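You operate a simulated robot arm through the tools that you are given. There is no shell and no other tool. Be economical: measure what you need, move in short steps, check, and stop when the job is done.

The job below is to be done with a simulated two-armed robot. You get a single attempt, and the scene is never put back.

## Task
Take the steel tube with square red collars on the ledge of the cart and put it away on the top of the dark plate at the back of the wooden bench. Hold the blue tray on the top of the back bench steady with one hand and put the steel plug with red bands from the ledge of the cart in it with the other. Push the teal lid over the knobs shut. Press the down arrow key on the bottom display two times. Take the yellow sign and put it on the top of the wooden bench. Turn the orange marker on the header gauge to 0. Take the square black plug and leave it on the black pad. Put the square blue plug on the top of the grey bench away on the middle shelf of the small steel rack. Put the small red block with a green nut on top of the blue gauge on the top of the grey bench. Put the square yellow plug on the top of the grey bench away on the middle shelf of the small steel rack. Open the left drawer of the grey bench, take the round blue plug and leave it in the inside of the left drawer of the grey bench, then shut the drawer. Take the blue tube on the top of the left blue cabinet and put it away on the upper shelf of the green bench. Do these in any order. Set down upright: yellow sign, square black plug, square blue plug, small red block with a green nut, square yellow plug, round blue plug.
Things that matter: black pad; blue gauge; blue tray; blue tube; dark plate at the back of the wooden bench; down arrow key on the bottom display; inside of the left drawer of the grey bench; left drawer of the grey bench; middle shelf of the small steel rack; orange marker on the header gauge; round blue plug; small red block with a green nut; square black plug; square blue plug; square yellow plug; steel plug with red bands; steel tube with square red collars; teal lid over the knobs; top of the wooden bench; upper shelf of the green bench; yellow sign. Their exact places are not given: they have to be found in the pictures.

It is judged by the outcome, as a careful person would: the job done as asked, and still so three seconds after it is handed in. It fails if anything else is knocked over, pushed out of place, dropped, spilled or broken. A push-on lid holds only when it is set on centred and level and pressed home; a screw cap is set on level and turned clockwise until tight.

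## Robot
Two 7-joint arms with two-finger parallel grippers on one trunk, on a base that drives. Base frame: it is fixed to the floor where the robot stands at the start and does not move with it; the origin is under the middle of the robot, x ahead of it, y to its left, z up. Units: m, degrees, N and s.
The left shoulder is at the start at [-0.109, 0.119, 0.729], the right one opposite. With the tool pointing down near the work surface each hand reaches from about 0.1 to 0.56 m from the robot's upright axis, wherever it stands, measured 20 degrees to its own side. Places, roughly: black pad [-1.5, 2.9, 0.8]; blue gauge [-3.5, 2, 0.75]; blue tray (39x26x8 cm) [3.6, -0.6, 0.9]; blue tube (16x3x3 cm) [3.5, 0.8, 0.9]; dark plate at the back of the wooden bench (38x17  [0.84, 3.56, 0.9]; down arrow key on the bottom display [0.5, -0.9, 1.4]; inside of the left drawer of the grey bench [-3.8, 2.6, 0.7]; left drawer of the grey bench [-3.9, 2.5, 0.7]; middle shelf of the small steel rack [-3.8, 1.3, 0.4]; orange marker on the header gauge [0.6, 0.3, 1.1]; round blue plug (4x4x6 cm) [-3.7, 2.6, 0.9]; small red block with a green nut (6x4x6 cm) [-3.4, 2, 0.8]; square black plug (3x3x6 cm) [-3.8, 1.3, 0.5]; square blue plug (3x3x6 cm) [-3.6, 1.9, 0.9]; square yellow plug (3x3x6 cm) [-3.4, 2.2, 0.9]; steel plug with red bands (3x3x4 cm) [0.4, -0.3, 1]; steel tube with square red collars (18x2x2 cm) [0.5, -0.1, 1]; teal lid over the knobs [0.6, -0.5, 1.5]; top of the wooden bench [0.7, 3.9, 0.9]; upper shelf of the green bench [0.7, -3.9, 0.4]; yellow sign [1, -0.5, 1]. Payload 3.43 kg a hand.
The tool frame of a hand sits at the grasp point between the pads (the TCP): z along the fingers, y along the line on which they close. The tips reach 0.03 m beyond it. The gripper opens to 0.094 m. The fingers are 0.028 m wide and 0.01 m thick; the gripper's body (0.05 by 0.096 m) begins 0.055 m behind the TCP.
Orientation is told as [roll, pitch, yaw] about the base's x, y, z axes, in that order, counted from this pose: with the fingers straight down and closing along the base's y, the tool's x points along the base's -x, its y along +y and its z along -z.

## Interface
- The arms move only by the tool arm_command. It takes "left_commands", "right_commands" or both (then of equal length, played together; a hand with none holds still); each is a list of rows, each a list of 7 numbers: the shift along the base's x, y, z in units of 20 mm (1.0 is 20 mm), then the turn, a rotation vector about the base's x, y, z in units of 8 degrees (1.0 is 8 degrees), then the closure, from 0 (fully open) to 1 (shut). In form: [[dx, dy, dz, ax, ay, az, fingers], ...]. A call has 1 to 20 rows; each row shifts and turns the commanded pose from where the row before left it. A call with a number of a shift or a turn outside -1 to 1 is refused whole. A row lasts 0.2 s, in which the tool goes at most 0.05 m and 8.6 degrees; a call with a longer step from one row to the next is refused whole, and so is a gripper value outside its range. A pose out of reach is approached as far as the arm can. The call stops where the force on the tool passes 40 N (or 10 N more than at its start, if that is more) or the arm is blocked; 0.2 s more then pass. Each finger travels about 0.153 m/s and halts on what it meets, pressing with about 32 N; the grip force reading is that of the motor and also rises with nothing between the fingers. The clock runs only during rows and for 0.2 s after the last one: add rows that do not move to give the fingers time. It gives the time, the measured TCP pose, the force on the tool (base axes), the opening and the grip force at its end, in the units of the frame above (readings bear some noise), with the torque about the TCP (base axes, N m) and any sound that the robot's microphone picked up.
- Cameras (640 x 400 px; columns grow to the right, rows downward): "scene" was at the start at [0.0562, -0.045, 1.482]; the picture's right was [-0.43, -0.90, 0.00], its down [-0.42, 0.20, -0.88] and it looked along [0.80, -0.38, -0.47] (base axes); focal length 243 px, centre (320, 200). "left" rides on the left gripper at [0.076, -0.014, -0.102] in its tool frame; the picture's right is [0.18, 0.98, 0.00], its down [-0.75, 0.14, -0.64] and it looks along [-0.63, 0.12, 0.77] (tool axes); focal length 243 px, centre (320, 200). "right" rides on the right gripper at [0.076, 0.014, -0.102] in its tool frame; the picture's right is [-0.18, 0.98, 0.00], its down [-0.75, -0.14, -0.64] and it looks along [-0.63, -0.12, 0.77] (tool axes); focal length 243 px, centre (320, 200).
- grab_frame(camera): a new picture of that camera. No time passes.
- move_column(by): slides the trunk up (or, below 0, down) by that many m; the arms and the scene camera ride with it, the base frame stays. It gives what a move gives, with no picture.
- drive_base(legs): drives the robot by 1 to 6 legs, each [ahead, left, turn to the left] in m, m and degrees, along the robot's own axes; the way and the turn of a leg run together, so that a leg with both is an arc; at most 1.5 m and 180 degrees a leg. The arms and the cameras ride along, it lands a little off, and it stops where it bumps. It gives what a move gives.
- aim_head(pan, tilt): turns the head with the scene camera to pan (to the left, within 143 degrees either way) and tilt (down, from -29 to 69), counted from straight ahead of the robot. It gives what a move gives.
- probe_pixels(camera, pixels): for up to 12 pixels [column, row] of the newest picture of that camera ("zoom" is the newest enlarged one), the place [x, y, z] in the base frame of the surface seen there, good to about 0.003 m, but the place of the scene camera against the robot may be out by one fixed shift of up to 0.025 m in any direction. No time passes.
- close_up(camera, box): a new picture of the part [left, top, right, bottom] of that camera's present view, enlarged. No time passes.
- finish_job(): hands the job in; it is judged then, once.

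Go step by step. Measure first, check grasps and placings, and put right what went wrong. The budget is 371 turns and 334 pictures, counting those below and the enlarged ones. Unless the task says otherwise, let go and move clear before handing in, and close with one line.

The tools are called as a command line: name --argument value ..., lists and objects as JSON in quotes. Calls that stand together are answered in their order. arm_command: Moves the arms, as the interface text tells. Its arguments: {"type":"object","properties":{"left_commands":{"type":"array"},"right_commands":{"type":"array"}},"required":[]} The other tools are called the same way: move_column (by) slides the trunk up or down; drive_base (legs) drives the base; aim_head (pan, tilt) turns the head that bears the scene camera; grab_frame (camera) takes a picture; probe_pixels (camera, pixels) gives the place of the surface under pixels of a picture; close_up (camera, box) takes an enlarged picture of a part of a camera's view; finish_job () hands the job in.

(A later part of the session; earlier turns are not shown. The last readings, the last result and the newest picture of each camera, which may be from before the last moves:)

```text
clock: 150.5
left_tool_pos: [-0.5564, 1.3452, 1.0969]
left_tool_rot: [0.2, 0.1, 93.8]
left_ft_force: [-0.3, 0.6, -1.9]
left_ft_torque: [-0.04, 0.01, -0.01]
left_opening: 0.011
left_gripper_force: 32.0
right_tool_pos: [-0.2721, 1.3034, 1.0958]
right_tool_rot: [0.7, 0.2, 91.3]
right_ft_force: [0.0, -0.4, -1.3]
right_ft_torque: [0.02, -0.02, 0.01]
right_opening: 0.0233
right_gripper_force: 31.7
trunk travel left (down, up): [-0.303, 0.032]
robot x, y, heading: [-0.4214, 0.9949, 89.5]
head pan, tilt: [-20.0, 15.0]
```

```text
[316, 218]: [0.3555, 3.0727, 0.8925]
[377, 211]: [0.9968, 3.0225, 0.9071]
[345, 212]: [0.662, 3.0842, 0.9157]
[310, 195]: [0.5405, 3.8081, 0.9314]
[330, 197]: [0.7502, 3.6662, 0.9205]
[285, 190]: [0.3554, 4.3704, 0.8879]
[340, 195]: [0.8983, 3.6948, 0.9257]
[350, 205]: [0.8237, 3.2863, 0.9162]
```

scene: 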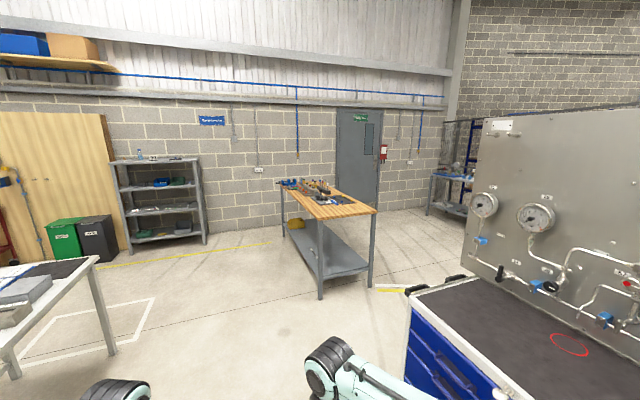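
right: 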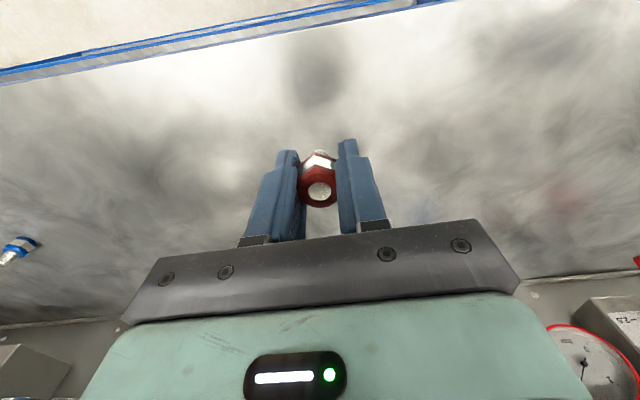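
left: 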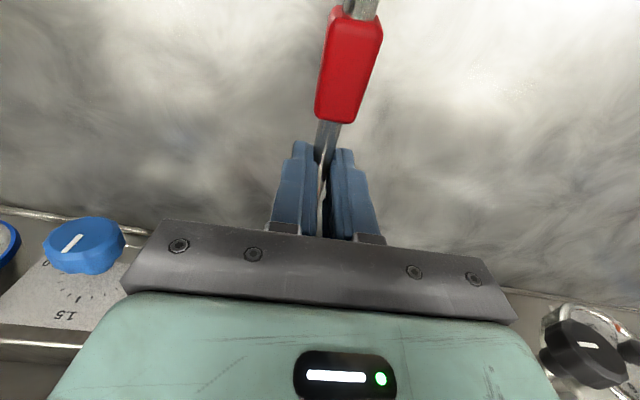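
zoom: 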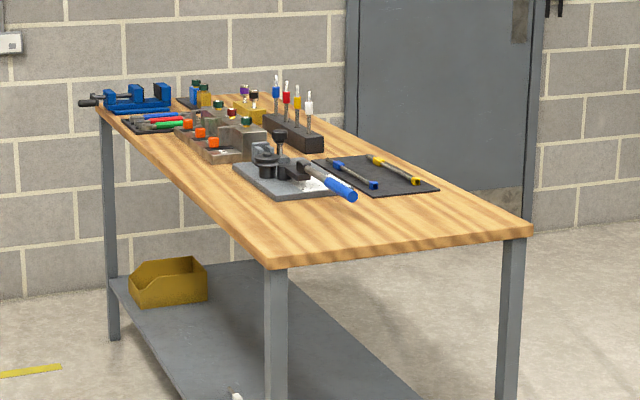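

The plate lies at the bench's right (x≈0.84) side, so I should approach from beyond it, facing back (-x). I'll probe the gap between cabinet and bench.

probe_pixels --camera "scene" --pixels '[[415, 285], [465, 277], [470, 250], [404, 290], [400, 230], [440, 230], [430, 250], [370, 286], [440, 210], [475, 190], [465, 285], [380, 240]]'

close_up --camera "scene" --box '[370, 120, 540, 310]'

```text
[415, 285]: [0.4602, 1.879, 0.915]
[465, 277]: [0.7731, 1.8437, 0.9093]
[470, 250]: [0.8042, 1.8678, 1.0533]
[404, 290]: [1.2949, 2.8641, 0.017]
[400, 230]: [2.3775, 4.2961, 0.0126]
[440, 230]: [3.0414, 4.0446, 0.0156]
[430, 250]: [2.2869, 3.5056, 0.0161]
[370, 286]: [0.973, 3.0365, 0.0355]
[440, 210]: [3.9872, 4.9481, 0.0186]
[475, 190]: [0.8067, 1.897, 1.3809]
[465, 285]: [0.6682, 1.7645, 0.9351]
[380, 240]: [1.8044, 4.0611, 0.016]
```

```text
2.11 times, centred on (455, 215) of scene
```

zoom: 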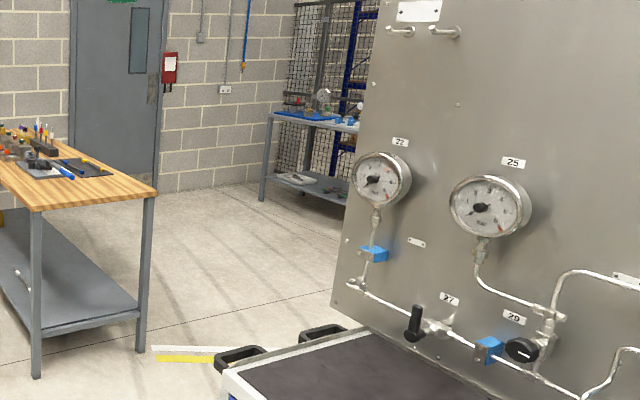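

The 1.05 m gap is enough. I'll drive through at y≈2.45, round the bench, and face it from its right side.

drive_base --legs '[[1.45, 0, 0.5], [0, 0, -90], [1.1, 0, 0], [1.0, 0, 0], [0, 0, 90], [1.05, 0, 0]]'

aim_head --pan 60 --tilt 25

grab_frame --camera "scene"

```text
clock: 180.4
left_tool_pos: [1.5084, 3.8223, 1.0961]
left_tool_rot: [0.2, 0.2, 95.4]
left_ft_force: [-0.1, 0.2, -0.6]
left_ft_torque: [-0.07, -0.01, -0.02]
left_opening: 0.0109
left_gripper_force: 31.9
right_tool_pos: [1.7934, 3.7899, 1.0964]
right_tool_rot: [0.6, 0.2, 93.0]
right_ft_force: [0.2, 0.1, -0.1]
right_ft_torque: [0.0, -0.02, 0.01]
right_opening: 0.0233
right_gripper_force: 32.1
trunk travel left (down, up): [-0.303, 0.032]
robot x, y, heading: [1.6532, 3.4791, 91.0]
head pan, tilt: [-20.0, 15.0]
```

```text
clock: 182.0
left_tool_pos: [1.5089, 3.8224, 1.0976]
left_tool_rot: [0.2, 0.2, 95.4]
left_ft_force: [0.1, 0.0, -1.8]
left_ft_torque: [-0.04, 0.02, 0.03]
left_opening: 0.0109
left_gripper_force: 31.8
right_tool_pos: [1.7941, 3.7885, 1.0969]
right_tool_rot: [0.6, 0.2, 92.9]
right_ft_force: [-1.4, 0.4, 0.0]
right_ft_torque: [0.06, 0.03, 0.0]
right_opening: 0.0234
right_gripper_force: 31.8
trunk travel left (down, up): [-0.303, 0.032]
robot x, y, heading: [1.6538, 3.4773, 90.9]
head pan, tilt: [60.0, 25.0]
```

```text
250 pictures are left
```

scene: 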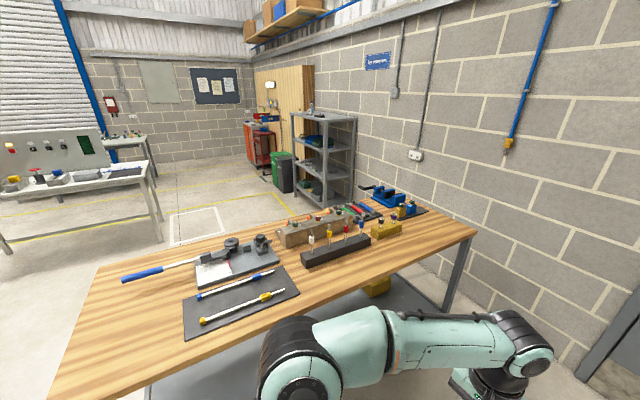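

The dark plate at (240,305) has a blue- and a yellow-collared tube lying along y. I'll zoom and probe it.

close_up --camera "scene" --box '[160, 230, 340, 350]'

probe_pixels --camera "scene" --pixels '[[185, 303], [185, 338], [299, 293], [281, 268], [202, 321], [283, 292], [198, 297], [272, 272], [240, 320], [240, 300], [220, 310]]'

```text
3.33 times, centred on (250, 290) of scene
```

zoom: 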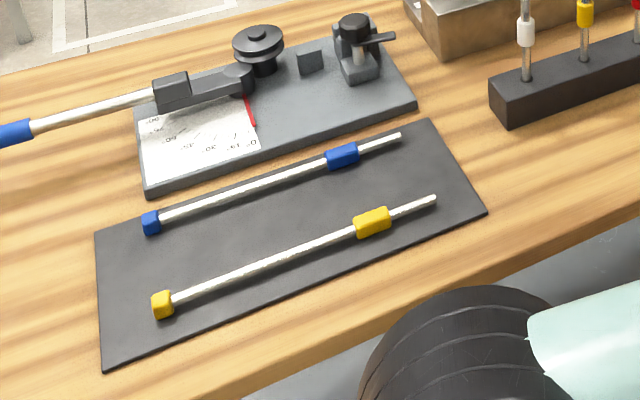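

```text
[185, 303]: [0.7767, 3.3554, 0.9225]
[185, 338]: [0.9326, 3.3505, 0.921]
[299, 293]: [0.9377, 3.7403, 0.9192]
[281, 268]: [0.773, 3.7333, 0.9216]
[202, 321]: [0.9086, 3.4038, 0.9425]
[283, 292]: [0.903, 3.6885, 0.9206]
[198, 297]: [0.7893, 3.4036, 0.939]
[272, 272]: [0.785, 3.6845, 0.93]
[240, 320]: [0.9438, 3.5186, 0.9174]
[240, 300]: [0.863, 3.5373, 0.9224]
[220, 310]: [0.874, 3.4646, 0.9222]
```

The free slot is the plate's middle (x≈0.85, y≈3.54), tube along y. Approaching facing -x, the hand must be yawed 90°, so I'll test yawing the left hand in free air here.

arm_command --left_commands '[[0, 0, 0, 0, 0, -1, 1], [0, 0, 0, 0, 0, -1, 1], [0, 0, 0, 0, 0, -1, 1], [0, 0, 0, 0, 0, -1, 1], [0, 0, 0, 0, 0, -1, 1], [0, 0, 0, 0, 0, -1, 1], [0, 0, 0, 0, 0, -1, 1], [0, 0, 0, 0, 0, -1, 1], [0, 0, 0, 0, 0, -1, 1], [0, 0, 0, 0, 0, -1, 1], [0, 0, 0, 0, 0, -1, 1], [0, 0, 0, 0, 0, -0.8, 1]]'

aim_head --pan 20 --tilt 50

grab_frame --camera "scene"

```text
clock: 184.6
left_tool_pos: [1.5078, 3.8235, 1.0976]
left_tool_rot: [0.2, 0.2, 0.9]
left_ft_force: [-0.3, 0.5, -0.6]
left_ft_torque: [0.02, -0.01, 0.01]
left_opening: 0.0107
left_gripper_force: 31.9
right_tool_pos: [1.7926, 3.7902, 1.0967]
right_tool_rot: [0.6, 0.2, 92.9]
right_ft_force: [0.0, -0.2, -0.2]
right_ft_torque: [-0.01, 0.0, 0.01]
right_opening: 0.0232
right_gripper_force: 31.8
trunk travel left (down, up): [-0.303, 0.032]
robot x, y, heading: [1.654, 3.4793, 90.9]
head pan, tilt: [60.0, 25.0]
```

```text
clock: 185.6
left_tool_pos: [1.5091, 3.824, 1.0979]
left_tool_rot: [0.2, 0.1, 1.0]
left_ft_force: [-1.0, -0.1, -1.1]
left_ft_torque: [0.01, 0.02, 0.02]
left_opening: 0.0109
left_gripper_force: 31.6
right_tool_pos: [1.7937, 3.7906, 1.0974]
right_tool_rot: [0.6, 0.2, 92.9]
right_ft_force: [0.4, 0.3, -0.5]
right_ft_torque: [0.0, 0.01, 0.0]
right_opening: 0.023
right_gripper_force: 31.8
trunk travel left (down, up): [-0.303, 0.032]
robot x, y, heading: [1.6485, 3.4782, 90.7]
head pan, tilt: [20.0, 50.0]
```

```text
248 pictures are left
```

scene: 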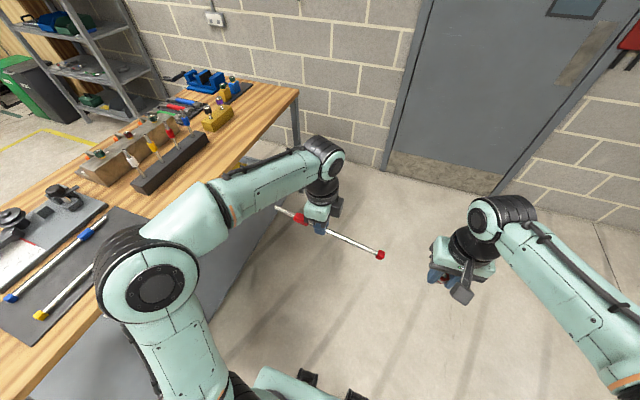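

Yawing works and the tube hangs freely. I'll raise the right hand for clearance, turn to face the bench and drive up to it.

arm_command --right_commands '[[0, -0.8, 0.8, 0, 0, 0, 1], [0, -0.8, 0.8, 0, 0, 0, 1], [0, -0.8, 0.8, 0, 0, 0, 1]]'

drive_base --legs '[[0, 0, 89], [0, -0.22, 0], [0.3, 0, 0]]'

aim_head --pan 15 --tilt 55

grab_frame --camera "scene"

grab_frame --camera "left"

```text
clock: 186.4
left_tool_pos: [1.5092, 3.8227, 1.0973]
left_tool_rot: [0.2, 0.1, 1.0]
left_ft_force: [-0.7, 0.2, -1.8]
left_ft_torque: [0.03, 0.02, -0.05]
left_opening: 0.0108
left_gripper_force: 31.3
right_tool_pos: [1.7927, 3.74, 1.1454]
right_tool_rot: [0.5, 0.1, 93.0]
right_ft_force: [0.3, -1.7, -1.7]
right_ft_torque: [-0.02, 0.01, 0.0]
right_opening: 0.0234
right_gripper_force: 32.1
trunk travel left (down, up): [-0.303, 0.032]
robot x, y, heading: [1.6514, 3.4723, 90.9]
head pan, tilt: [20.0, 50.0]
```

```text
clock: 194.4
left_tool_pos: [1.0058, 3.5628, 1.0973]
left_tool_rot: [0.1, 0.0, 89.6]
left_ft_force: [-0.4, 0.9, -1.7]
left_ft_torque: [0.0, 0.0, -0.01]
left_opening: 0.0109
left_gripper_force: 31.9
right_tool_pos: [1.0963, 3.847, 1.1441]
right_tool_rot: [0.6, 0.2, -178.6]
right_ft_force: [-0.1, -0.4, -0.4]
right_ft_torque: [-0.03, -0.02, 0.01]
right_opening: 0.0234
right_gripper_force: 32.0
trunk travel left (down, up): [-0.303, 0.032]
robot x, y, heading: [1.3562, 3.7013, 179.2]
head pan, tilt: [20.0, 50.0]
```

```text
clock: 195.1
left_tool_pos: [1.006, 3.5646, 1.097]
left_tool_rot: [0.1, 0.1, 89.4]
left_ft_force: [-0.1, -0.6, -1.6]
left_ft_torque: [0.0, 0.04, 0.01]
left_opening: 0.0108
left_gripper_force: 32.1
right_tool_pos: [1.0956, 3.8468, 1.1454]
right_tool_rot: [0.6, 0.2, -178.6]
right_ft_force: [0.5, 0.0, -0.5]
right_ft_torque: [0.0, 0.02, 0.0]
right_opening: 0.0232
right_gripper_force: 32.5
trunk travel left (down, up): [-0.303, 0.032]
robot x, y, heading: [1.3591, 3.6982, 179.4]
head pan, tilt: [15.0, 55.0]
```

```text
247 pictures are left
```

scene: 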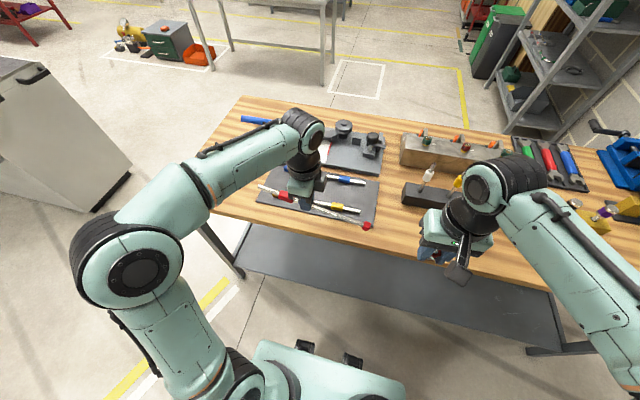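

```text
246 pictures are left
```

left: 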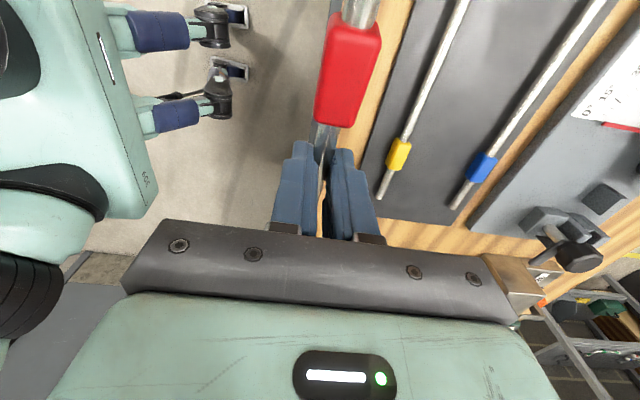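

Probing the two resting tubes and plate with the left wrist camera for exact positions.

probe_pixels --camera "left" --pixels '[[382, 190], [445, 40], [462, 195], [560, 60], [430, 150], [470, 90], [380, 210], [400, 195], [350, 30], [335, 110], [375, 170], [450, 222]]'

```text
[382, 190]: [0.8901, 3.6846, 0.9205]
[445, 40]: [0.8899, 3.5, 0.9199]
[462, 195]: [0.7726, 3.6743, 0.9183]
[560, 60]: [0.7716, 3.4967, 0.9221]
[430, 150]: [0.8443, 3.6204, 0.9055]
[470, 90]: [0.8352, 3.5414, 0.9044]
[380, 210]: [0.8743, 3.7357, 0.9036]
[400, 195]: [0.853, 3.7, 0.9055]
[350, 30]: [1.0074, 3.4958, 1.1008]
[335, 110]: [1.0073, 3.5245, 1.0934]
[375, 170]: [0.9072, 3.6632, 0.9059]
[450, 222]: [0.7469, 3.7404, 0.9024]
```

Plate top z=0.905, blue tube at x=0.772, yellow at x=0.89, so I'll set ours at x≈0.831. I level the tube (tilt +12.8°) while moving over the slot.

arm_command --left_commands '[[-0.9, -0.17, 0, 0.2, 0, 0, 1], [-0.9, -0.17, 0, 0.2, 0, 0, 1], [-0.9, -0.17, 0, 0.2, 0, 0, 1], [-0.9, -0.17, 0, 0.2, 0, 0, 1], [-0.9, -0.17, 0, 0.2, 0, 0, 1], [-0.9, -0.17, 0, 0.2, 0, 0, 1], [-0.9, -0.17, 0, 0.2, 0, 0, 1], [-0.9, -0.17, 0, 0.2, 0, 0, 1], [-0.9, -0.17, 0, 0, 0, 0, 1], [-0.65, -0.12, 0, 0, 0, 0, 1], [0, 0, -1, 0, 0, 0, 1], [0, 0, -1, 0, 0, 0, 1], [0, 0, -1, 0, 0, 0, 1], [0, 0, -1, 0, 0, 0, 1]]'

grab_frame --camera "left"

grab_frame --camera "scene"

```text
clock: 198.1
left_tool_pos: [0.8378, 3.5336, 1.016]
left_tool_rot: [0.3, -12.8, 89.6]
left_ft_force: [0.4, 0.1, -1.5]
left_ft_torque: [-0.03, 0.01, -0.02]
left_opening: 0.0113
left_gripper_force: 31.5
left hand out of reach, approached as far as the arm can: row 10
right_tool_pos: [1.0957, 3.847, 1.1452]
right_tool_rot: [0.7, 0.3, -178.7]
right_ft_force: [0.4, 0.8, -0.7]
right_ft_torque: [-0.05, 0.01, 0.01]
right_opening: 0.0234
right_gripper_force: 32.4
trunk travel left (down, up): [-0.303, 0.032]
robot x, y, heading: [1.3549, 3.6994, 179.1]
head pan, tilt: [15.0, 55.0]
```

```text
245 pictures are left
```

left: 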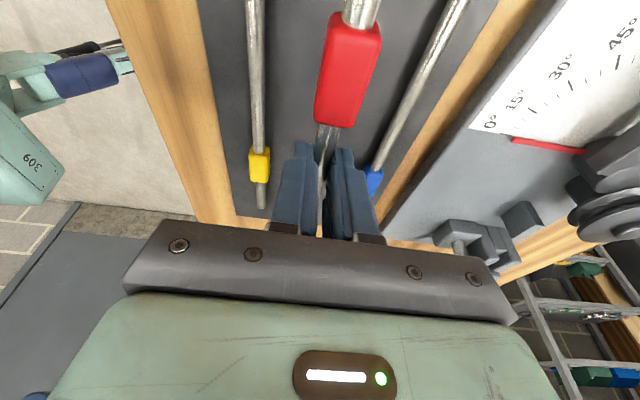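

```text
244 pictures are left
```

scene: 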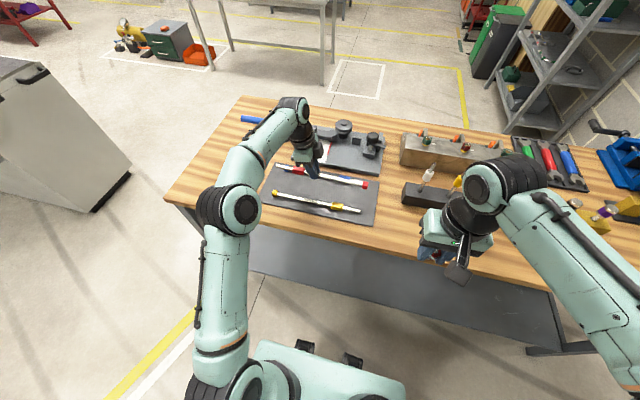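

Check the tube's level by probing the near collar (wrist) and far collar (scene).

probe_pixels --camera "left" --pixels '[[355, 30], [340, 110], [325, 140], [362, 8], [260, 160], [258, 200], [372, 180]]'

probe_pixels --camera "scene" --pixels '[[365, 184], [345, 178], [335, 177], [295, 170]]'

```text
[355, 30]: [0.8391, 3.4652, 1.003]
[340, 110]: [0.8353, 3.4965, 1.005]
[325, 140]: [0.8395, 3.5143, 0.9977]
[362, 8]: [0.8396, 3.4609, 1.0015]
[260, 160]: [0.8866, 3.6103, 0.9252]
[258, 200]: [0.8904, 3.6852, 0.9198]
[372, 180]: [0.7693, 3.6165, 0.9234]
```

```text
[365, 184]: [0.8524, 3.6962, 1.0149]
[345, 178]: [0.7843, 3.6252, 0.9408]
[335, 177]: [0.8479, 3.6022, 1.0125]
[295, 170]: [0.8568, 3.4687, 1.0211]
```

Nearly level, centred in the slot at x≈0.838. Lower ~7 cm, then in small steps.

arm_command --left_commands '[[-0.2, 0, -1, 0, 0, 0, 1], [0, 0, -1, 0, 0, 0, 1], [0, 0, -1, 0, 0, 0, 1], [0, 0, -0.4, 0, 0, 0, 1], [0, 0, -0.2, 0, 0, 0, 1], [0, 0, -0.15, 0, 0, 0, 1]]'

grab_frame --camera "left"

probe_pixels --camera "left" --pixels '[[355, 30], [340, 110], [325, 140]]'

```text
clock: 199.4
left_tool_pos: [0.8326, 3.5317, 0.9433]
left_tool_rot: [0.6, -12.8, 89.5]
left_ft_force: [0.2, -1.7, 4.9]
left_ft_torque: [1.01, -0.05, -0.02]
left_opening: 0.0106
left_gripper_force: 32.1
right_tool_pos: [1.0966, 3.847, 1.1458]
right_tool_rot: [0.6, 0.3, -178.7]
right_ft_force: [0.2, 0.9, -0.6]
right_ft_torque: [-0.01, 0.03, -0.04]
right_opening: 0.0234
right_gripper_force: 31.9
trunk travel left (down, up): [-0.303, 0.032]
robot x, y, heading: [1.3574, 3.7034, 179.5]
head pan, tilt: [15.0, 55.0]
```

```text
243 pictures are left
```

left: 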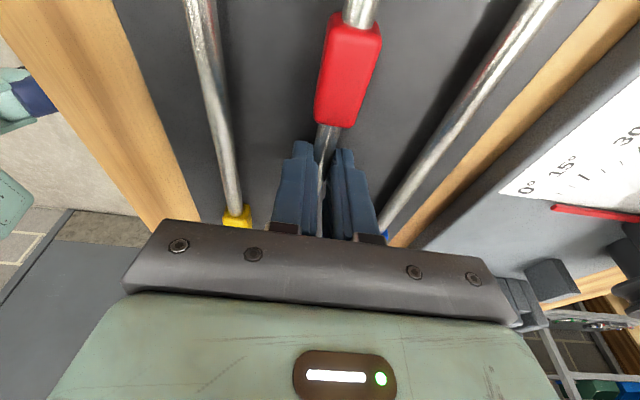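

```text
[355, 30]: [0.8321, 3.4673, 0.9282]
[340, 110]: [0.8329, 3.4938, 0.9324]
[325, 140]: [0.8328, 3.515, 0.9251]
```

The far collar has touched down (torque 1 N·m) and the near collar is ~4 mm up. Lower 3 mm more, then open slightly to let it settle.

arm_command --left_commands '[[0, 0, -0.1, 0, 0, 0, 1], [0, 0, -0.1, 0, 0, 0, 1], [0, 0, 0, 0, 0, 0, 0.85], [0, 0, 0, 0, 0, 0, 0.6], [0, 0, 0, 0, 0, 0, 0.5], [0, 0, 0.3, 0, 0, 0, 0.5], [0, 0, 1, 0, 0, 0, 0.5], [0, 0, 1, 0, 0, 0, 0.5], [0.3, 0, 1, 0, 0, 0, 0.5], [0.3, 0, 1, 0, 0, 0, 0.5], [0.3, 0, 1, 0, 0, 0, 0.5]]'

grab_frame --camera "left"

grab_frame --camera "scene"

```text
clock: 201.8
left_tool_pos: [0.8502, 3.5317, 1.0437]
left_tool_rot: [0.2, -12.8, 89.5]
left_ft_force: [1.1, -0.1, -0.7]
left_ft_torque: [0.0, 0.01, 0.04]
left_opening: 0.0472
left_gripper_force: 0.2
right_tool_pos: [1.0976, 3.8478, 1.1449]
right_tool_rot: [0.6, 0.3, -178.6]
right_ft_force: [0.5, -0.1, -0.4]
right_ft_torque: [0.02, -0.01, -0.02]
right_opening: 0.0231
right_gripper_force: 32.1
trunk travel left (down, up): [-0.303, 0.032]
robot x, y, heading: [1.3569, 3.7004, 179.4]
head pan, tilt: [15.0, 55.0]
```

```text
242 pictures are left
```

left: 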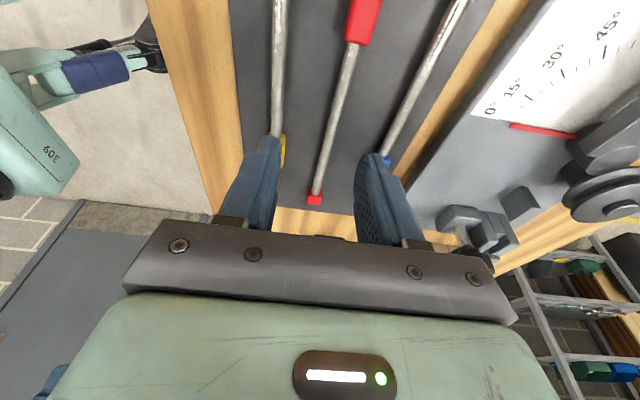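

```text
241 pictures are left
```

scene: 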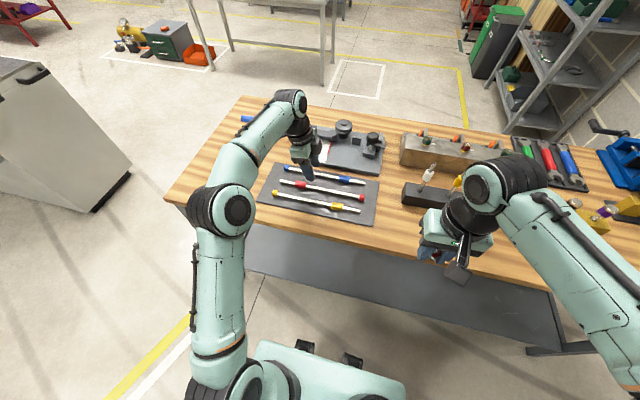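

The tube lies on the plate between the others. I'll fold the left hand back to neutral and back off, turning toward the back bench.

arm_command --left_commands '[[0.5, 0, 1, 0, 0, 0, 0.5], [1, 0, 1, 0, 0, 0, 0.5], [1, 0, 1, -0.2, 0, 1, 0.5], [1, 0, 0, -0.2, 0, 1, 0.5], [1, 0, 0, -0.2, 0, 1, 0.5], [1, 0, 0, -0.2, 0, 1, 0.5], [1, 0, 0, -0.2, 0, 1, 0.5], [1, 0, 0, -0.2, 0, 1, 0.5], [1, 0, 0, -0.2, 0, 1, 0.5], [0, 0, 0, -0.2, 0, 1, 0.5], [0, 0, 0, 0, 0, 1, 0.5], [0, 0, 0, 0, 0, 1, 0], [0, 0, 0, 0, 0, 1, 0]]'

drive_base --legs '[[-0.7, 0, 0], [0, 0, 90]]'

aim_head --pan 0 --tilt 12

grab_frame --camera "scene"

```text
clock: 204.7
left_tool_pos: [1.02, 3.5322, 1.1037]
left_tool_rot: [6.7, -2.4, 177.0]
left_ft_force: [0.2, -0.2, 0.5]
left_ft_torque: [0.03, -0.03, -0.04]
left_opening: 0.0939
left_gripper_force: 0.1
right_tool_pos: [1.0957, 3.8482, 1.1453]
right_tool_rot: [0.6, 0.2, -178.5]
right_ft_force: [0.6, -0.6, -1.5]
right_ft_torque: [-0.01, 0.01, 0.01]
right_opening: 0.0233
right_gripper_force: 32.3
trunk travel left (down, up): [-0.303, 0.032]
robot x, y, heading: [1.3579, 3.6989, 179.2]
head pan, tilt: [15.0, 55.0]
```

```text
clock: 212.4
left_tool_pos: [2.2453, 3.3544, 1.1046]
left_tool_rot: [6.7, -2.3, -92.9]
left_ft_force: [0.0, -0.1, -0.7]
left_ft_torque: [-0.01, 0.02, 0.02]
left_opening: 0.094
left_gripper_force: 0.0
right_tool_pos: [1.9302, 3.429, 1.1451]
right_tool_rot: [0.6, 0.2, -88.4]
right_ft_force: [0.4, -0.8, -0.6]
right_ft_torque: [-0.01, -0.01, -0.01]
right_opening: 0.0234
right_gripper_force: 32.2
trunk travel left (down, up): [-0.303, 0.032]
robot x, y, heading: [2.0778, 3.6935, -90.6]
head pan, tilt: [15.0, 55.0]
```

```text
clock: 213.5
left_tool_pos: [2.2445, 3.3542, 1.1031]
left_tool_rot: [6.6, -2.3, -92.8]
left_ft_force: [-0.1, -0.3, -0.1]
left_ft_torque: [-0.01, 0.01, 0.01]
left_opening: 0.0939
left_gripper_force: 0.0
right_tool_pos: [1.9303, 3.4294, 1.1451]
right_tool_rot: [0.6, 0.2, -88.3]
right_ft_force: [0.1, -0.2, -0.1]
right_ft_torque: [-0.01, 0.02, -0.01]
right_opening: 0.0233
right_gripper_force: 31.9
trunk travel left (down, up): [-0.303, 0.032]
robot x, y, heading: [2.077, 3.6928, -90.4]
head pan, tilt: [0.0, 12.0]
```

```text
240 pictures are left
```

scene: 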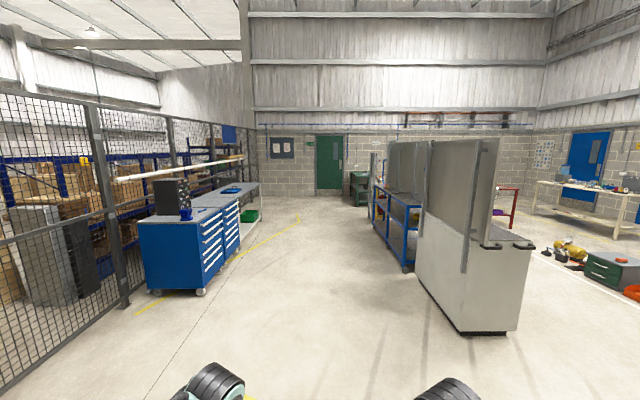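

Now I can see the aisle: blue cabinets and the back bench on the left, the cart's back on the right. I'll drive down the aisle to y≈-0.45 and face the back bench.

drive_base --legs '[[1.4, 0, 0.4], [1.4, 0, 0], [1.35, 0, 0], [0, 0, 90], [0.45, 0, 0]]'

aim_head --pan 0 --tilt 25

grab_frame --camera "scene"

```text
clock: 239.6
left_tool_pos: [2.8581, -0.2718, 1.105]
left_tool_rot: [6.8, -2.2, -0.8]
left_ft_force: [0.3, 0.8, 0.7]
left_ft_torque: [0.01, 0.03, 0.05]
left_opening: 0.0942
left_gripper_force: 0.0
right_tool_pos: [2.7956, -0.5906, 1.1452]
right_tool_rot: [0.7, 0.3, 3.6]
right_ft_force: [-0.4, 0.4, -0.9]
right_ft_torque: [0.03, 0.01, 0.02]
right_opening: 0.0233
right_gripper_force: 33.0
trunk travel left (down, up): [-0.303, 0.032]
robot x, y, heading: [2.5296, -0.4523, 1.6]
head pan, tilt: [0.0, 12.0]
```

```text
clock: 240.4
left_tool_pos: [2.858, -0.2725, 1.1045]
left_tool_rot: [6.6, -2.3, -0.8]
left_ft_force: [-0.1, -0.2, 0.3]
left_ft_torque: [-0.01, -0.01, 0.0]
left_opening: 0.0941
left_gripper_force: 0.2
right_tool_pos: [2.7952, -0.5893, 1.1463]
right_tool_rot: [0.7, 0.2, 3.7]
right_ft_force: [0.3, -0.1, 0.7]
right_ft_torque: [0.01, -0.01, -0.01]
right_opening: 0.023
right_gripper_force: 31.8
trunk travel left (down, up): [-0.303, 0.032]
robot x, y, heading: [2.5309, -0.4506, 1.6]
head pan, tilt: [0.0, 25.0]
```

```text
239 pictures are left
```

scene: 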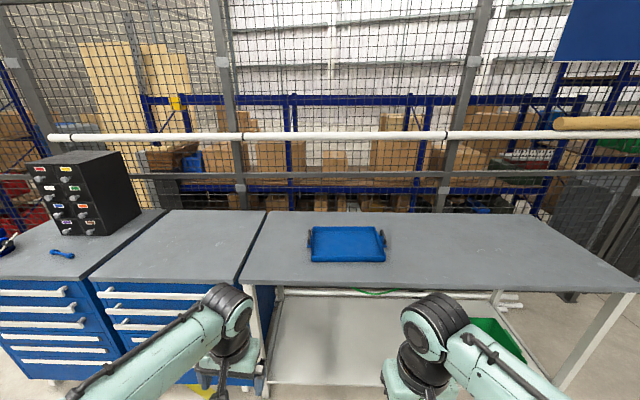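

The blue tray with black end handles is at (346,244). Zoom on it and the left cabinet, and probe.

close_up --camera "scene" --box '[280, 205, 420, 280]'

probe_pixels --camera "scene" --pixels '[[346, 230], [346, 244], [346, 257], [309, 240], [384, 238], [312, 262], [385, 260], [310, 228], [380, 228], [346, 275], [346, 288], [62, 253]]'

close_up --camera "scene" --box '[0, 200, 160, 300]'

```text
4.57 times, centred on (350, 242) of scene
```

zoom: 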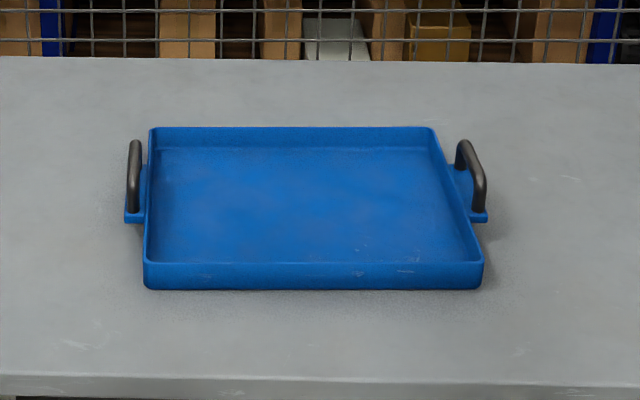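

```text
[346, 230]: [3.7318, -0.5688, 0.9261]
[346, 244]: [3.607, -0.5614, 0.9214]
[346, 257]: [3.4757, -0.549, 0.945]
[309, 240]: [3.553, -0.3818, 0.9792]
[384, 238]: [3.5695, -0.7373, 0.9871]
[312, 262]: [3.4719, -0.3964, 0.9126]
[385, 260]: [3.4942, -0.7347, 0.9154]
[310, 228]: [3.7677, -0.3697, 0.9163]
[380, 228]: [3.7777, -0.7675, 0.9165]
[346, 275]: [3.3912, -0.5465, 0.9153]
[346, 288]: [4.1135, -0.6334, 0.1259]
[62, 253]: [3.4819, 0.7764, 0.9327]
```

```text
4.00 times, centred on (80, 250) of scene
```

zoom: 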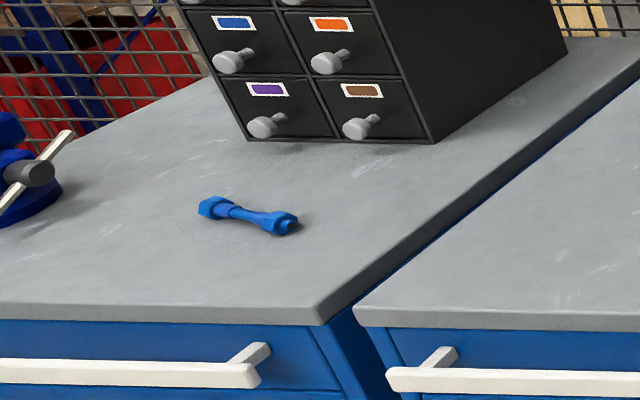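

Tray centre ≈[3.6,-0.56], handles at y≈-0.38 and -0.74. I'll drive up to the bench, centred on the tray.

drive_base --legs '[[0, 0, -1.6], [0.5, -0.1, 0]]'

aim_head --pan 0 --tilt 45

grab_frame --camera "scene"

grab_frame --camera "left"

grab_frame --camera "right"

```text
clock: 243.8
left_tool_pos: [3.3745, -0.3854, 1.1042]
left_tool_rot: [6.8, -2.3, -2.6]
left_ft_force: [0.1, -0.2, -0.4]
left_ft_torque: [0.03, 0.01, 0.01]
left_opening: 0.0937
left_gripper_force: 0.1
right_tool_pos: [3.3025, -0.7002, 1.1459]
right_tool_rot: [0.7, 0.2, 1.9]
right_ft_force: [0.9, 0.6, -1.0]
right_ft_torque: [0.04, 0.0, 0.02]
right_opening: 0.0233
right_gripper_force: 32.1
trunk travel left (down, up): [-0.303, 0.032]
robot x, y, heading: [3.0441, -0.5579, -0.3]
head pan, tilt: [0.0, 25.0]
```

```text
clock: 244.6
left_tool_pos: [3.3749, -0.3846, 1.105]
left_tool_rot: [6.7, -2.4, -2.6]
left_ft_force: [0.1, -0.7, -0.4]
left_ft_torque: [-0.03, 0.0, 0.04]
left_opening: 0.0941
left_gripper_force: 0.1
right_tool_pos: [3.3019, -0.7002, 1.1461]
right_tool_rot: [0.6, 0.0, 1.9]
right_ft_force: [0.1, 1.4, -0.2]
right_ft_torque: [0.0, 0.01, 0.05]
right_opening: 0.0232
right_gripper_force: 31.8
trunk travel left (down, up): [-0.303, 0.032]
robot x, y, heading: [3.04, -0.5551, -0.3]
head pan, tilt: [0.0, 45.0]
```

```text
236 pictures are left
```

scene: 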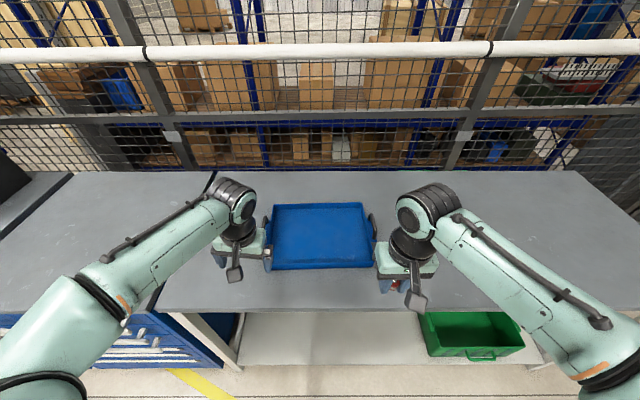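

```text
235 pictures are left
```

left: 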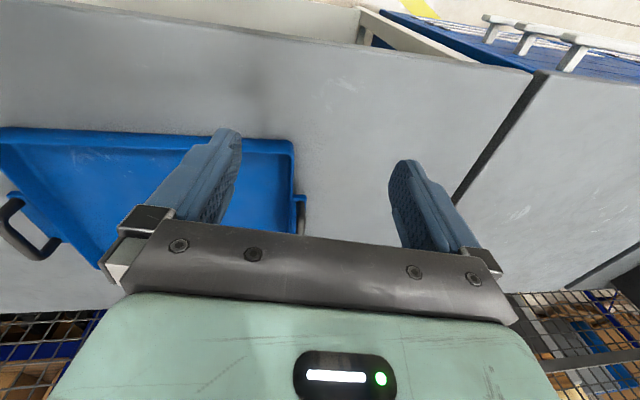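

```text
234 pictures are left
```

right: 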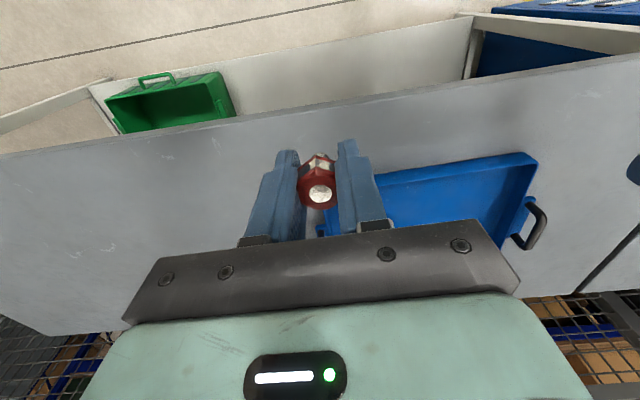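

Probe the left handle and tray floor with the wrist cameras.

probe_pixels --camera "right" --pixels '[[540, 205], [541, 228], [525, 246], [480, 200], [400, 205], [540, 160], [525, 190], [450, 130]]'

probe_pixels --camera "left" --pixels '[[300, 205], [300, 228], [293, 150], [270, 180], [340, 180]]'

```text
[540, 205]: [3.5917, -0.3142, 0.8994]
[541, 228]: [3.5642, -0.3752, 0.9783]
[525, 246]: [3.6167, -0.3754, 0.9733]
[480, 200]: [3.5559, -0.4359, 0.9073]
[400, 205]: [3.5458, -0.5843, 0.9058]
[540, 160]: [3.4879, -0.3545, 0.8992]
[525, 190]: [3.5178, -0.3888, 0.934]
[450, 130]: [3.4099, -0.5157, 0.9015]
```

```text
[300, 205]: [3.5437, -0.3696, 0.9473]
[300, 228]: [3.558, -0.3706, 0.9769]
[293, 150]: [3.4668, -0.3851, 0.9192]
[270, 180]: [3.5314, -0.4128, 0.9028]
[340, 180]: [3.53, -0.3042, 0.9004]
```

The left handle bar runs along x≈3.55–3.63 at y≈-0.373, top z 0.978. I'll creep 3 cm closer, then bring the left hand above the handle.

drive_base --legs '[[0.03, 0, 0]]'

arm_command --left_commands '[[0.95, 0.1, 0, -0.2, 0.1, 0.1, 0.3], [0.95, 0.1, 0, -0.2, 0.1, 0.1, 0.3], [0.95, 0.1, 0, -0.2, 0.1, 0.1, 0.3], [0.95, 0.1, 0, -0.24, 0, 0.03, 0.3], [0.95, 0.1, 0, 0, 0, 0, 0.3], [0.95, 0, -0.5, 0, 0, 0, 0.3], [0.95, 0, -1, 0, 0, 0, 0.3], [0.95, 0, -1, 0, 0, 0, 0.3], [0.9, 0, -1, 0, 0, 0, 0.3]]'

grab_frame --camera "left"

```text
clock: 245.4
left_tool_pos: [3.4043, -0.3853, 1.1047]
left_tool_rot: [6.7, -2.3, -2.7]
left_ft_force: [0.3, 0.2, -0.6]
left_ft_torque: [-0.02, 0.01, -0.03]
left_opening: 0.0942
left_gripper_force: 0.0
right_tool_pos: [3.3308, -0.6995, 1.1456]
right_tool_rot: [0.5, 0.1, 1.9]
right_ft_force: [-0.2, 0.3, -0.5]
right_ft_torque: [0.0, -0.04, -0.02]
right_opening: 0.0236
right_gripper_force: 31.9
trunk travel left (down, up): [-0.303, 0.032]
robot x, y, heading: [3.072, -0.5549, -0.3]
head pan, tilt: [0.0, 45.0]
```

```text
clock: 247.4
left_tool_pos: [3.5749, -0.3753, 1.0348]
left_tool_rot: [0.0, 0.0, 0.3]
left_ft_force: [1.2, -0.6, -0.3]
left_ft_torque: [0.01, 0.01, -0.02]
left_opening: 0.0656
left_gripper_force: 0.2
right_tool_pos: [3.3327, -0.7009, 1.1457]
right_tool_rot: [0.6, 0.2, 1.9]
right_ft_force: [0.0, -0.3, -0.5]
right_ft_torque: [0.0, 0.02, 0.01]
right_opening: 0.0233
right_gripper_force: 32.2
trunk travel left (down, up): [-0.303, 0.032]
robot x, y, heading: [3.0739, -0.5517, 0.1]
head pan, tilt: [0.0, 45.0]
```

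```text
233 pictures are left
```

left: 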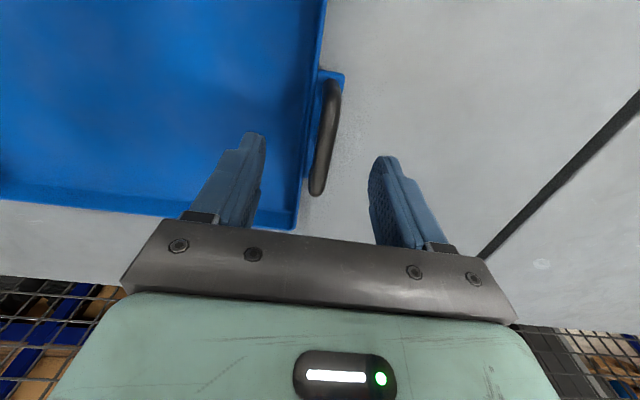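

The handle passes between the fingers. Lower so the tips stay just above the tray's rim (z≈0.935), then close gently.

arm_command --left_commands '[[0, 0.1, -1, 0, 0, 0, 0.4], [0, 0, -1, 0, 0, 0, 0.4], [0, 0, -0.9, 0, 0, 0, 0.4], [0, 0, 0, 0, 0, 0, 0.7], [0, 0, 0, 0, 0, 0, 1], [0, 0, 0, 0, 0, 0, 1], [0, 0, 0, 0, 0, 0, 1]]'

grab_frame --camera "left"

```text
clock: 249.0
left_tool_pos: [3.5744, -0.373, 0.9761]
left_tool_rot: [-0.1, -0.2, 0.2]
left_ft_force: [2.6, 2.5, 4.3]
left_ft_torque: [0.05, -0.02, 0.56]
left_opening: 0.0163
left_gripper_force: 31.7
right_tool_pos: [3.332, -0.6999, 1.1461]
right_tool_rot: [0.5, 0.2, 1.9]
right_ft_force: [-0.3, 0.4, -1.2]
right_ft_torque: [0.02, 0.01, 0.02]
right_opening: 0.0235
right_gripper_force: 32.2
trunk travel left (down, up): [-0.303, 0.032]
robot x, y, heading: [3.0705, -0.5567, -0.3]
head pan, tilt: [0.0, 45.0]
```

```text
232 pictures are left
```

left: 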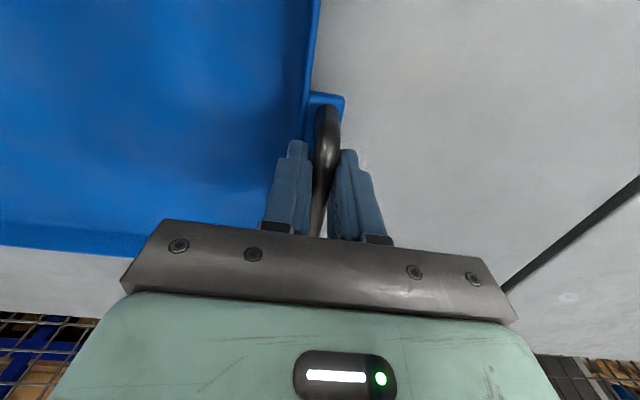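

The handle is held. Now the right hand carries the plug over the tray and lowers it.

arm_command --right_commands '[[0.95, 0.33, -0.3, 0, 0, 0, 1], [0.95, 0.33, -0.3, 0, 0, 0, 1], [0.95, 0.33, -0.3, 0, 0, 0, 1], [0.95, 0.33, -0.3, 0, 0, 0, 1], [0.95, 0.33, -0.3, 0, 0, 0, 1], [0.95, 0.33, -0.3, 0, 0, 0, 1], [0.95, 0.33, -0.3, 0, 0, 0, 1], [0.95, 0.33, -0.3, 0, 0, 0, 1], [0.95, 0.33, -0.3, 0, 0, 0, 1], [0.95, 0.33, -0.3, 0, 0, 0, 1], [0.95, 0.33, -0.3, 0, 0, 0, 1], [0.95, 0.3, -0.3, 0, 0, 0, 1]]' --left_commands '[[0, 0, 0, 0, 0, 0, 1], [0, 0, 0, 0, 0, 0, 1], [0, 0, 0, 0, 0, 0, 1], [0, 0, 0, 0, 0, 0, 1], [0, 0, 0, 0, 0, 0, 1], [0, 0, 0, 0, 0, 0, 1], [0, 0, 0, 0, 0, 0, 1], [0, 0, 0, 0, 0, 0, 1], [0, 0, 0, 0, 0, 0, 1], [0, 0, 0, 0, 0, 0, 1], [0, 0, 0, 0, 0, 0, 1], [0, 0, 0, 0, 0, 0, 1]]'

grab_frame --camera "right"

```text
clock: 251.6
left_tool_pos: [3.5732, -0.3729, 0.9771]
left_tool_rot: [-0.2, -0.2, 0.2]
left_ft_force: [5.2, 2.1, 25.5]
left_ft_torque: [-0.05, 0.3, 0.49]
left_opening: 0.0142
left_gripper_force: 32.2
right_tool_pos: [3.5597, -0.6212, 1.074]
right_tool_rot: [0.6, 0.1, 2.0]
right_ft_force: [-0.2, -0.2, -0.1]
right_ft_torque: [-0.01, 0.01, 0.02]
right_opening: 0.0232
right_gripper_force: 31.5
trunk travel left (down, up): [-0.303, 0.032]
robot x, y, heading: [3.0713, -0.5567, 0.1]
head pan, tilt: [0.0, 45.0]
```

```text
231 pictures are left
```

right: 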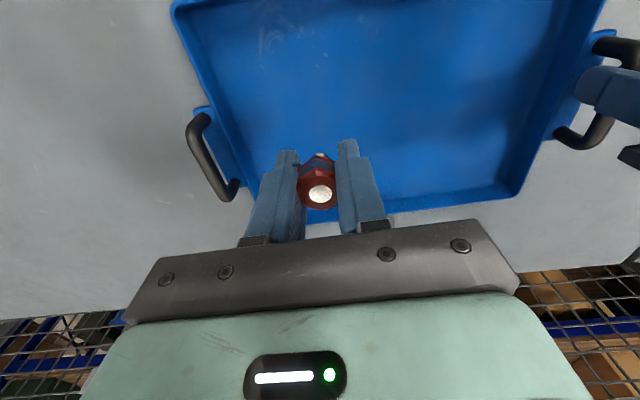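

Right hand is over the tray floor. Lower the plug.

arm_command --right_commands '[[0, 0, -1, 0, 0, 0, 1], [0, 0, -1, 0, 0, 0, 1], [0, 0, -1, 0, 0, 0, 1], [0, 0, -1, 0, 0, 0, 1], [0, 0, -1, 0, 0, 0, 1], [0, 0, -1, 0, 0, 0, 1], [0, 0, -0.3, 0, 0, 0, 1], [0, 0, -0.2, 0, 0, 0, 1], [0, 0, -0.15, 0, 0, 0, 1]]' --left_commands '[[0, 0, 0, 0, 0, 0, 1], [0, 0, 0, 0, 0, 0, 1], [0, 0, 0, 0, 0, 0, 1], [0, 0, 0, 0, 0, 0, 1], [0, 0, 0, 0, 0, 0, 1], [0, 0, 0, 0, 0, 0, 1], [0, 0, 0, 0, 0, 0, 1], [0, 0, 0, 0, 0, 0, 1], [0, 0, 0, 0, 0, 0, 1]]'

```text
clock: 253.6
left_tool_pos: [3.5736, -0.3723, 0.977]
left_tool_rot: [-0.2, -0.2, 0.2]
left_ft_force: [4.9, 1.9, 25.5]
left_ft_torque: [0.02, 0.13, 0.51]
left_opening: 0.014
left_gripper_force: 32.3
right_tool_pos: [3.5586, -0.6213, 0.9416]
right_tool_rot: [0.6, 0.1, 1.9]
right_ft_force: [-0.1, 0.6, -0.6]
right_ft_torque: [-0.01, -0.03, 0.01]
right_opening: 0.0231
right_gripper_force: 31.9
trunk travel left (down, up): [-0.303, 0.032]
robot x, y, heading: [3.0763, -0.5562, -0.2]
head pan, tilt: [0.0, 45.0]
```

No contact yet at z 0.9416. A few millimetres more.

arm_command --right_commands '[[0, 0, -0.1, 0, 0, 0, 1], [0, 0, -0.1, 0, 0, 0, 1]]'

grab_frame --camera "right"

```text
clock: 254.2
left_tool_pos: [3.5738, -0.3743, 0.9777]
left_tool_rot: [-0.1, -0.3, 0.3]
left_ft_force: [3.1, 1.0, 25.8]
left_ft_torque: [0.0, 0.13, 0.56]
left_opening: 0.0144
left_gripper_force: 32.0
right_tool_pos: [3.5596, -0.6224, 0.9368]
right_tool_rot: [0.6, 0.0, 1.8]
right_ft_force: [-0.6, 0.6, -0.8]
right_ft_torque: [-0.01, -0.01, 0.0]
right_opening: 0.0232
right_gripper_force: 32.0
trunk travel left (down, up): [-0.303, 0.032]
robot x, y, heading: [3.0725, -0.5489, -0.0]
head pan, tilt: [0.0, 45.0]
```

```text
230 pictures are left
```

right: 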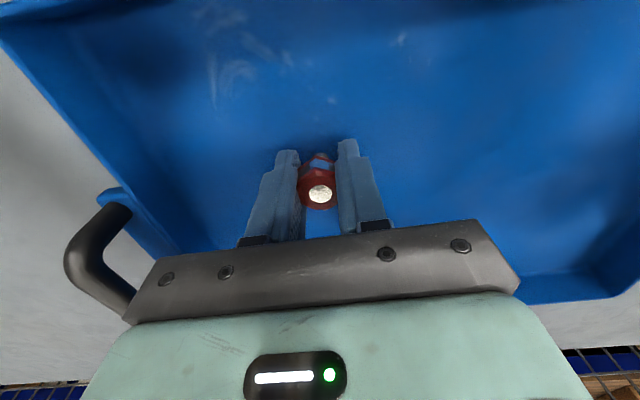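

The tips are practically at the tray floor; release the plug and rise.

arm_command --right_commands '[[0, 0, -0.05, 0, 0, 0, 1], [0, 0, 0, 0, 0, 0, 0.7], [0, 0, 0, 0, 0, 0, 0.5], [0, 0, 0, 0, 0, 0, 0.3], [0, 0, 0.5, 0, 0, 0, 0.3], [0, 0, 1, 0, 0, 0, 0.3], [0, 0, 1, 0, 0, 0, 0.3], [0, 0, 1, 0, 0, 0, 0.3], [0, 0, 1, 0, 0, 0, 0.3], [0, 0, 1, 0, 0, 0, 0.3]]'

grab_frame --camera "right"

```text
clock: 256.4
left_tool_pos: [3.5738, -0.3738, 0.978]
left_tool_rot: [-0.1, -0.3, 0.1]
left_ft_force: [3.8, 1.0, 26.3]
left_ft_torque: [0.0, 0.15, 0.53]
left_opening: 0.0143
left_gripper_force: 32.1
right_tool_pos: [3.5589, -0.6225, 1.0455]
right_tool_rot: [0.6, 0.1, 2.0]
right_ft_force: [-0.5, 0.2, 0.2]
right_ft_torque: [-0.02, -0.01, 0.0]
right_opening: 0.0657
right_gripper_force: 0.0
trunk travel left (down, up): [-0.303, 0.032]
robot x, y, heading: [3.0714, -0.5551, -0.0]
head pan, tilt: [0.0, 45.0]
```

```text
229 pictures are left
```

right: 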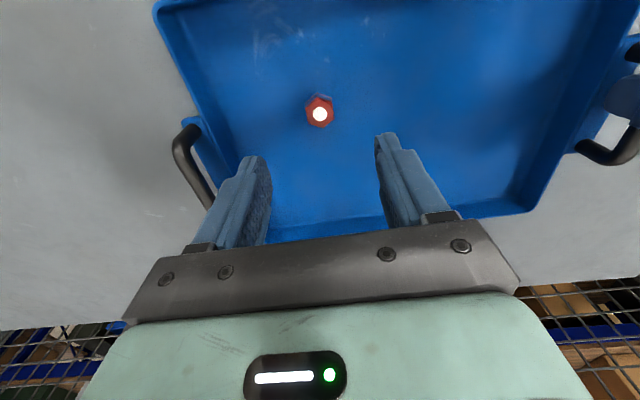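

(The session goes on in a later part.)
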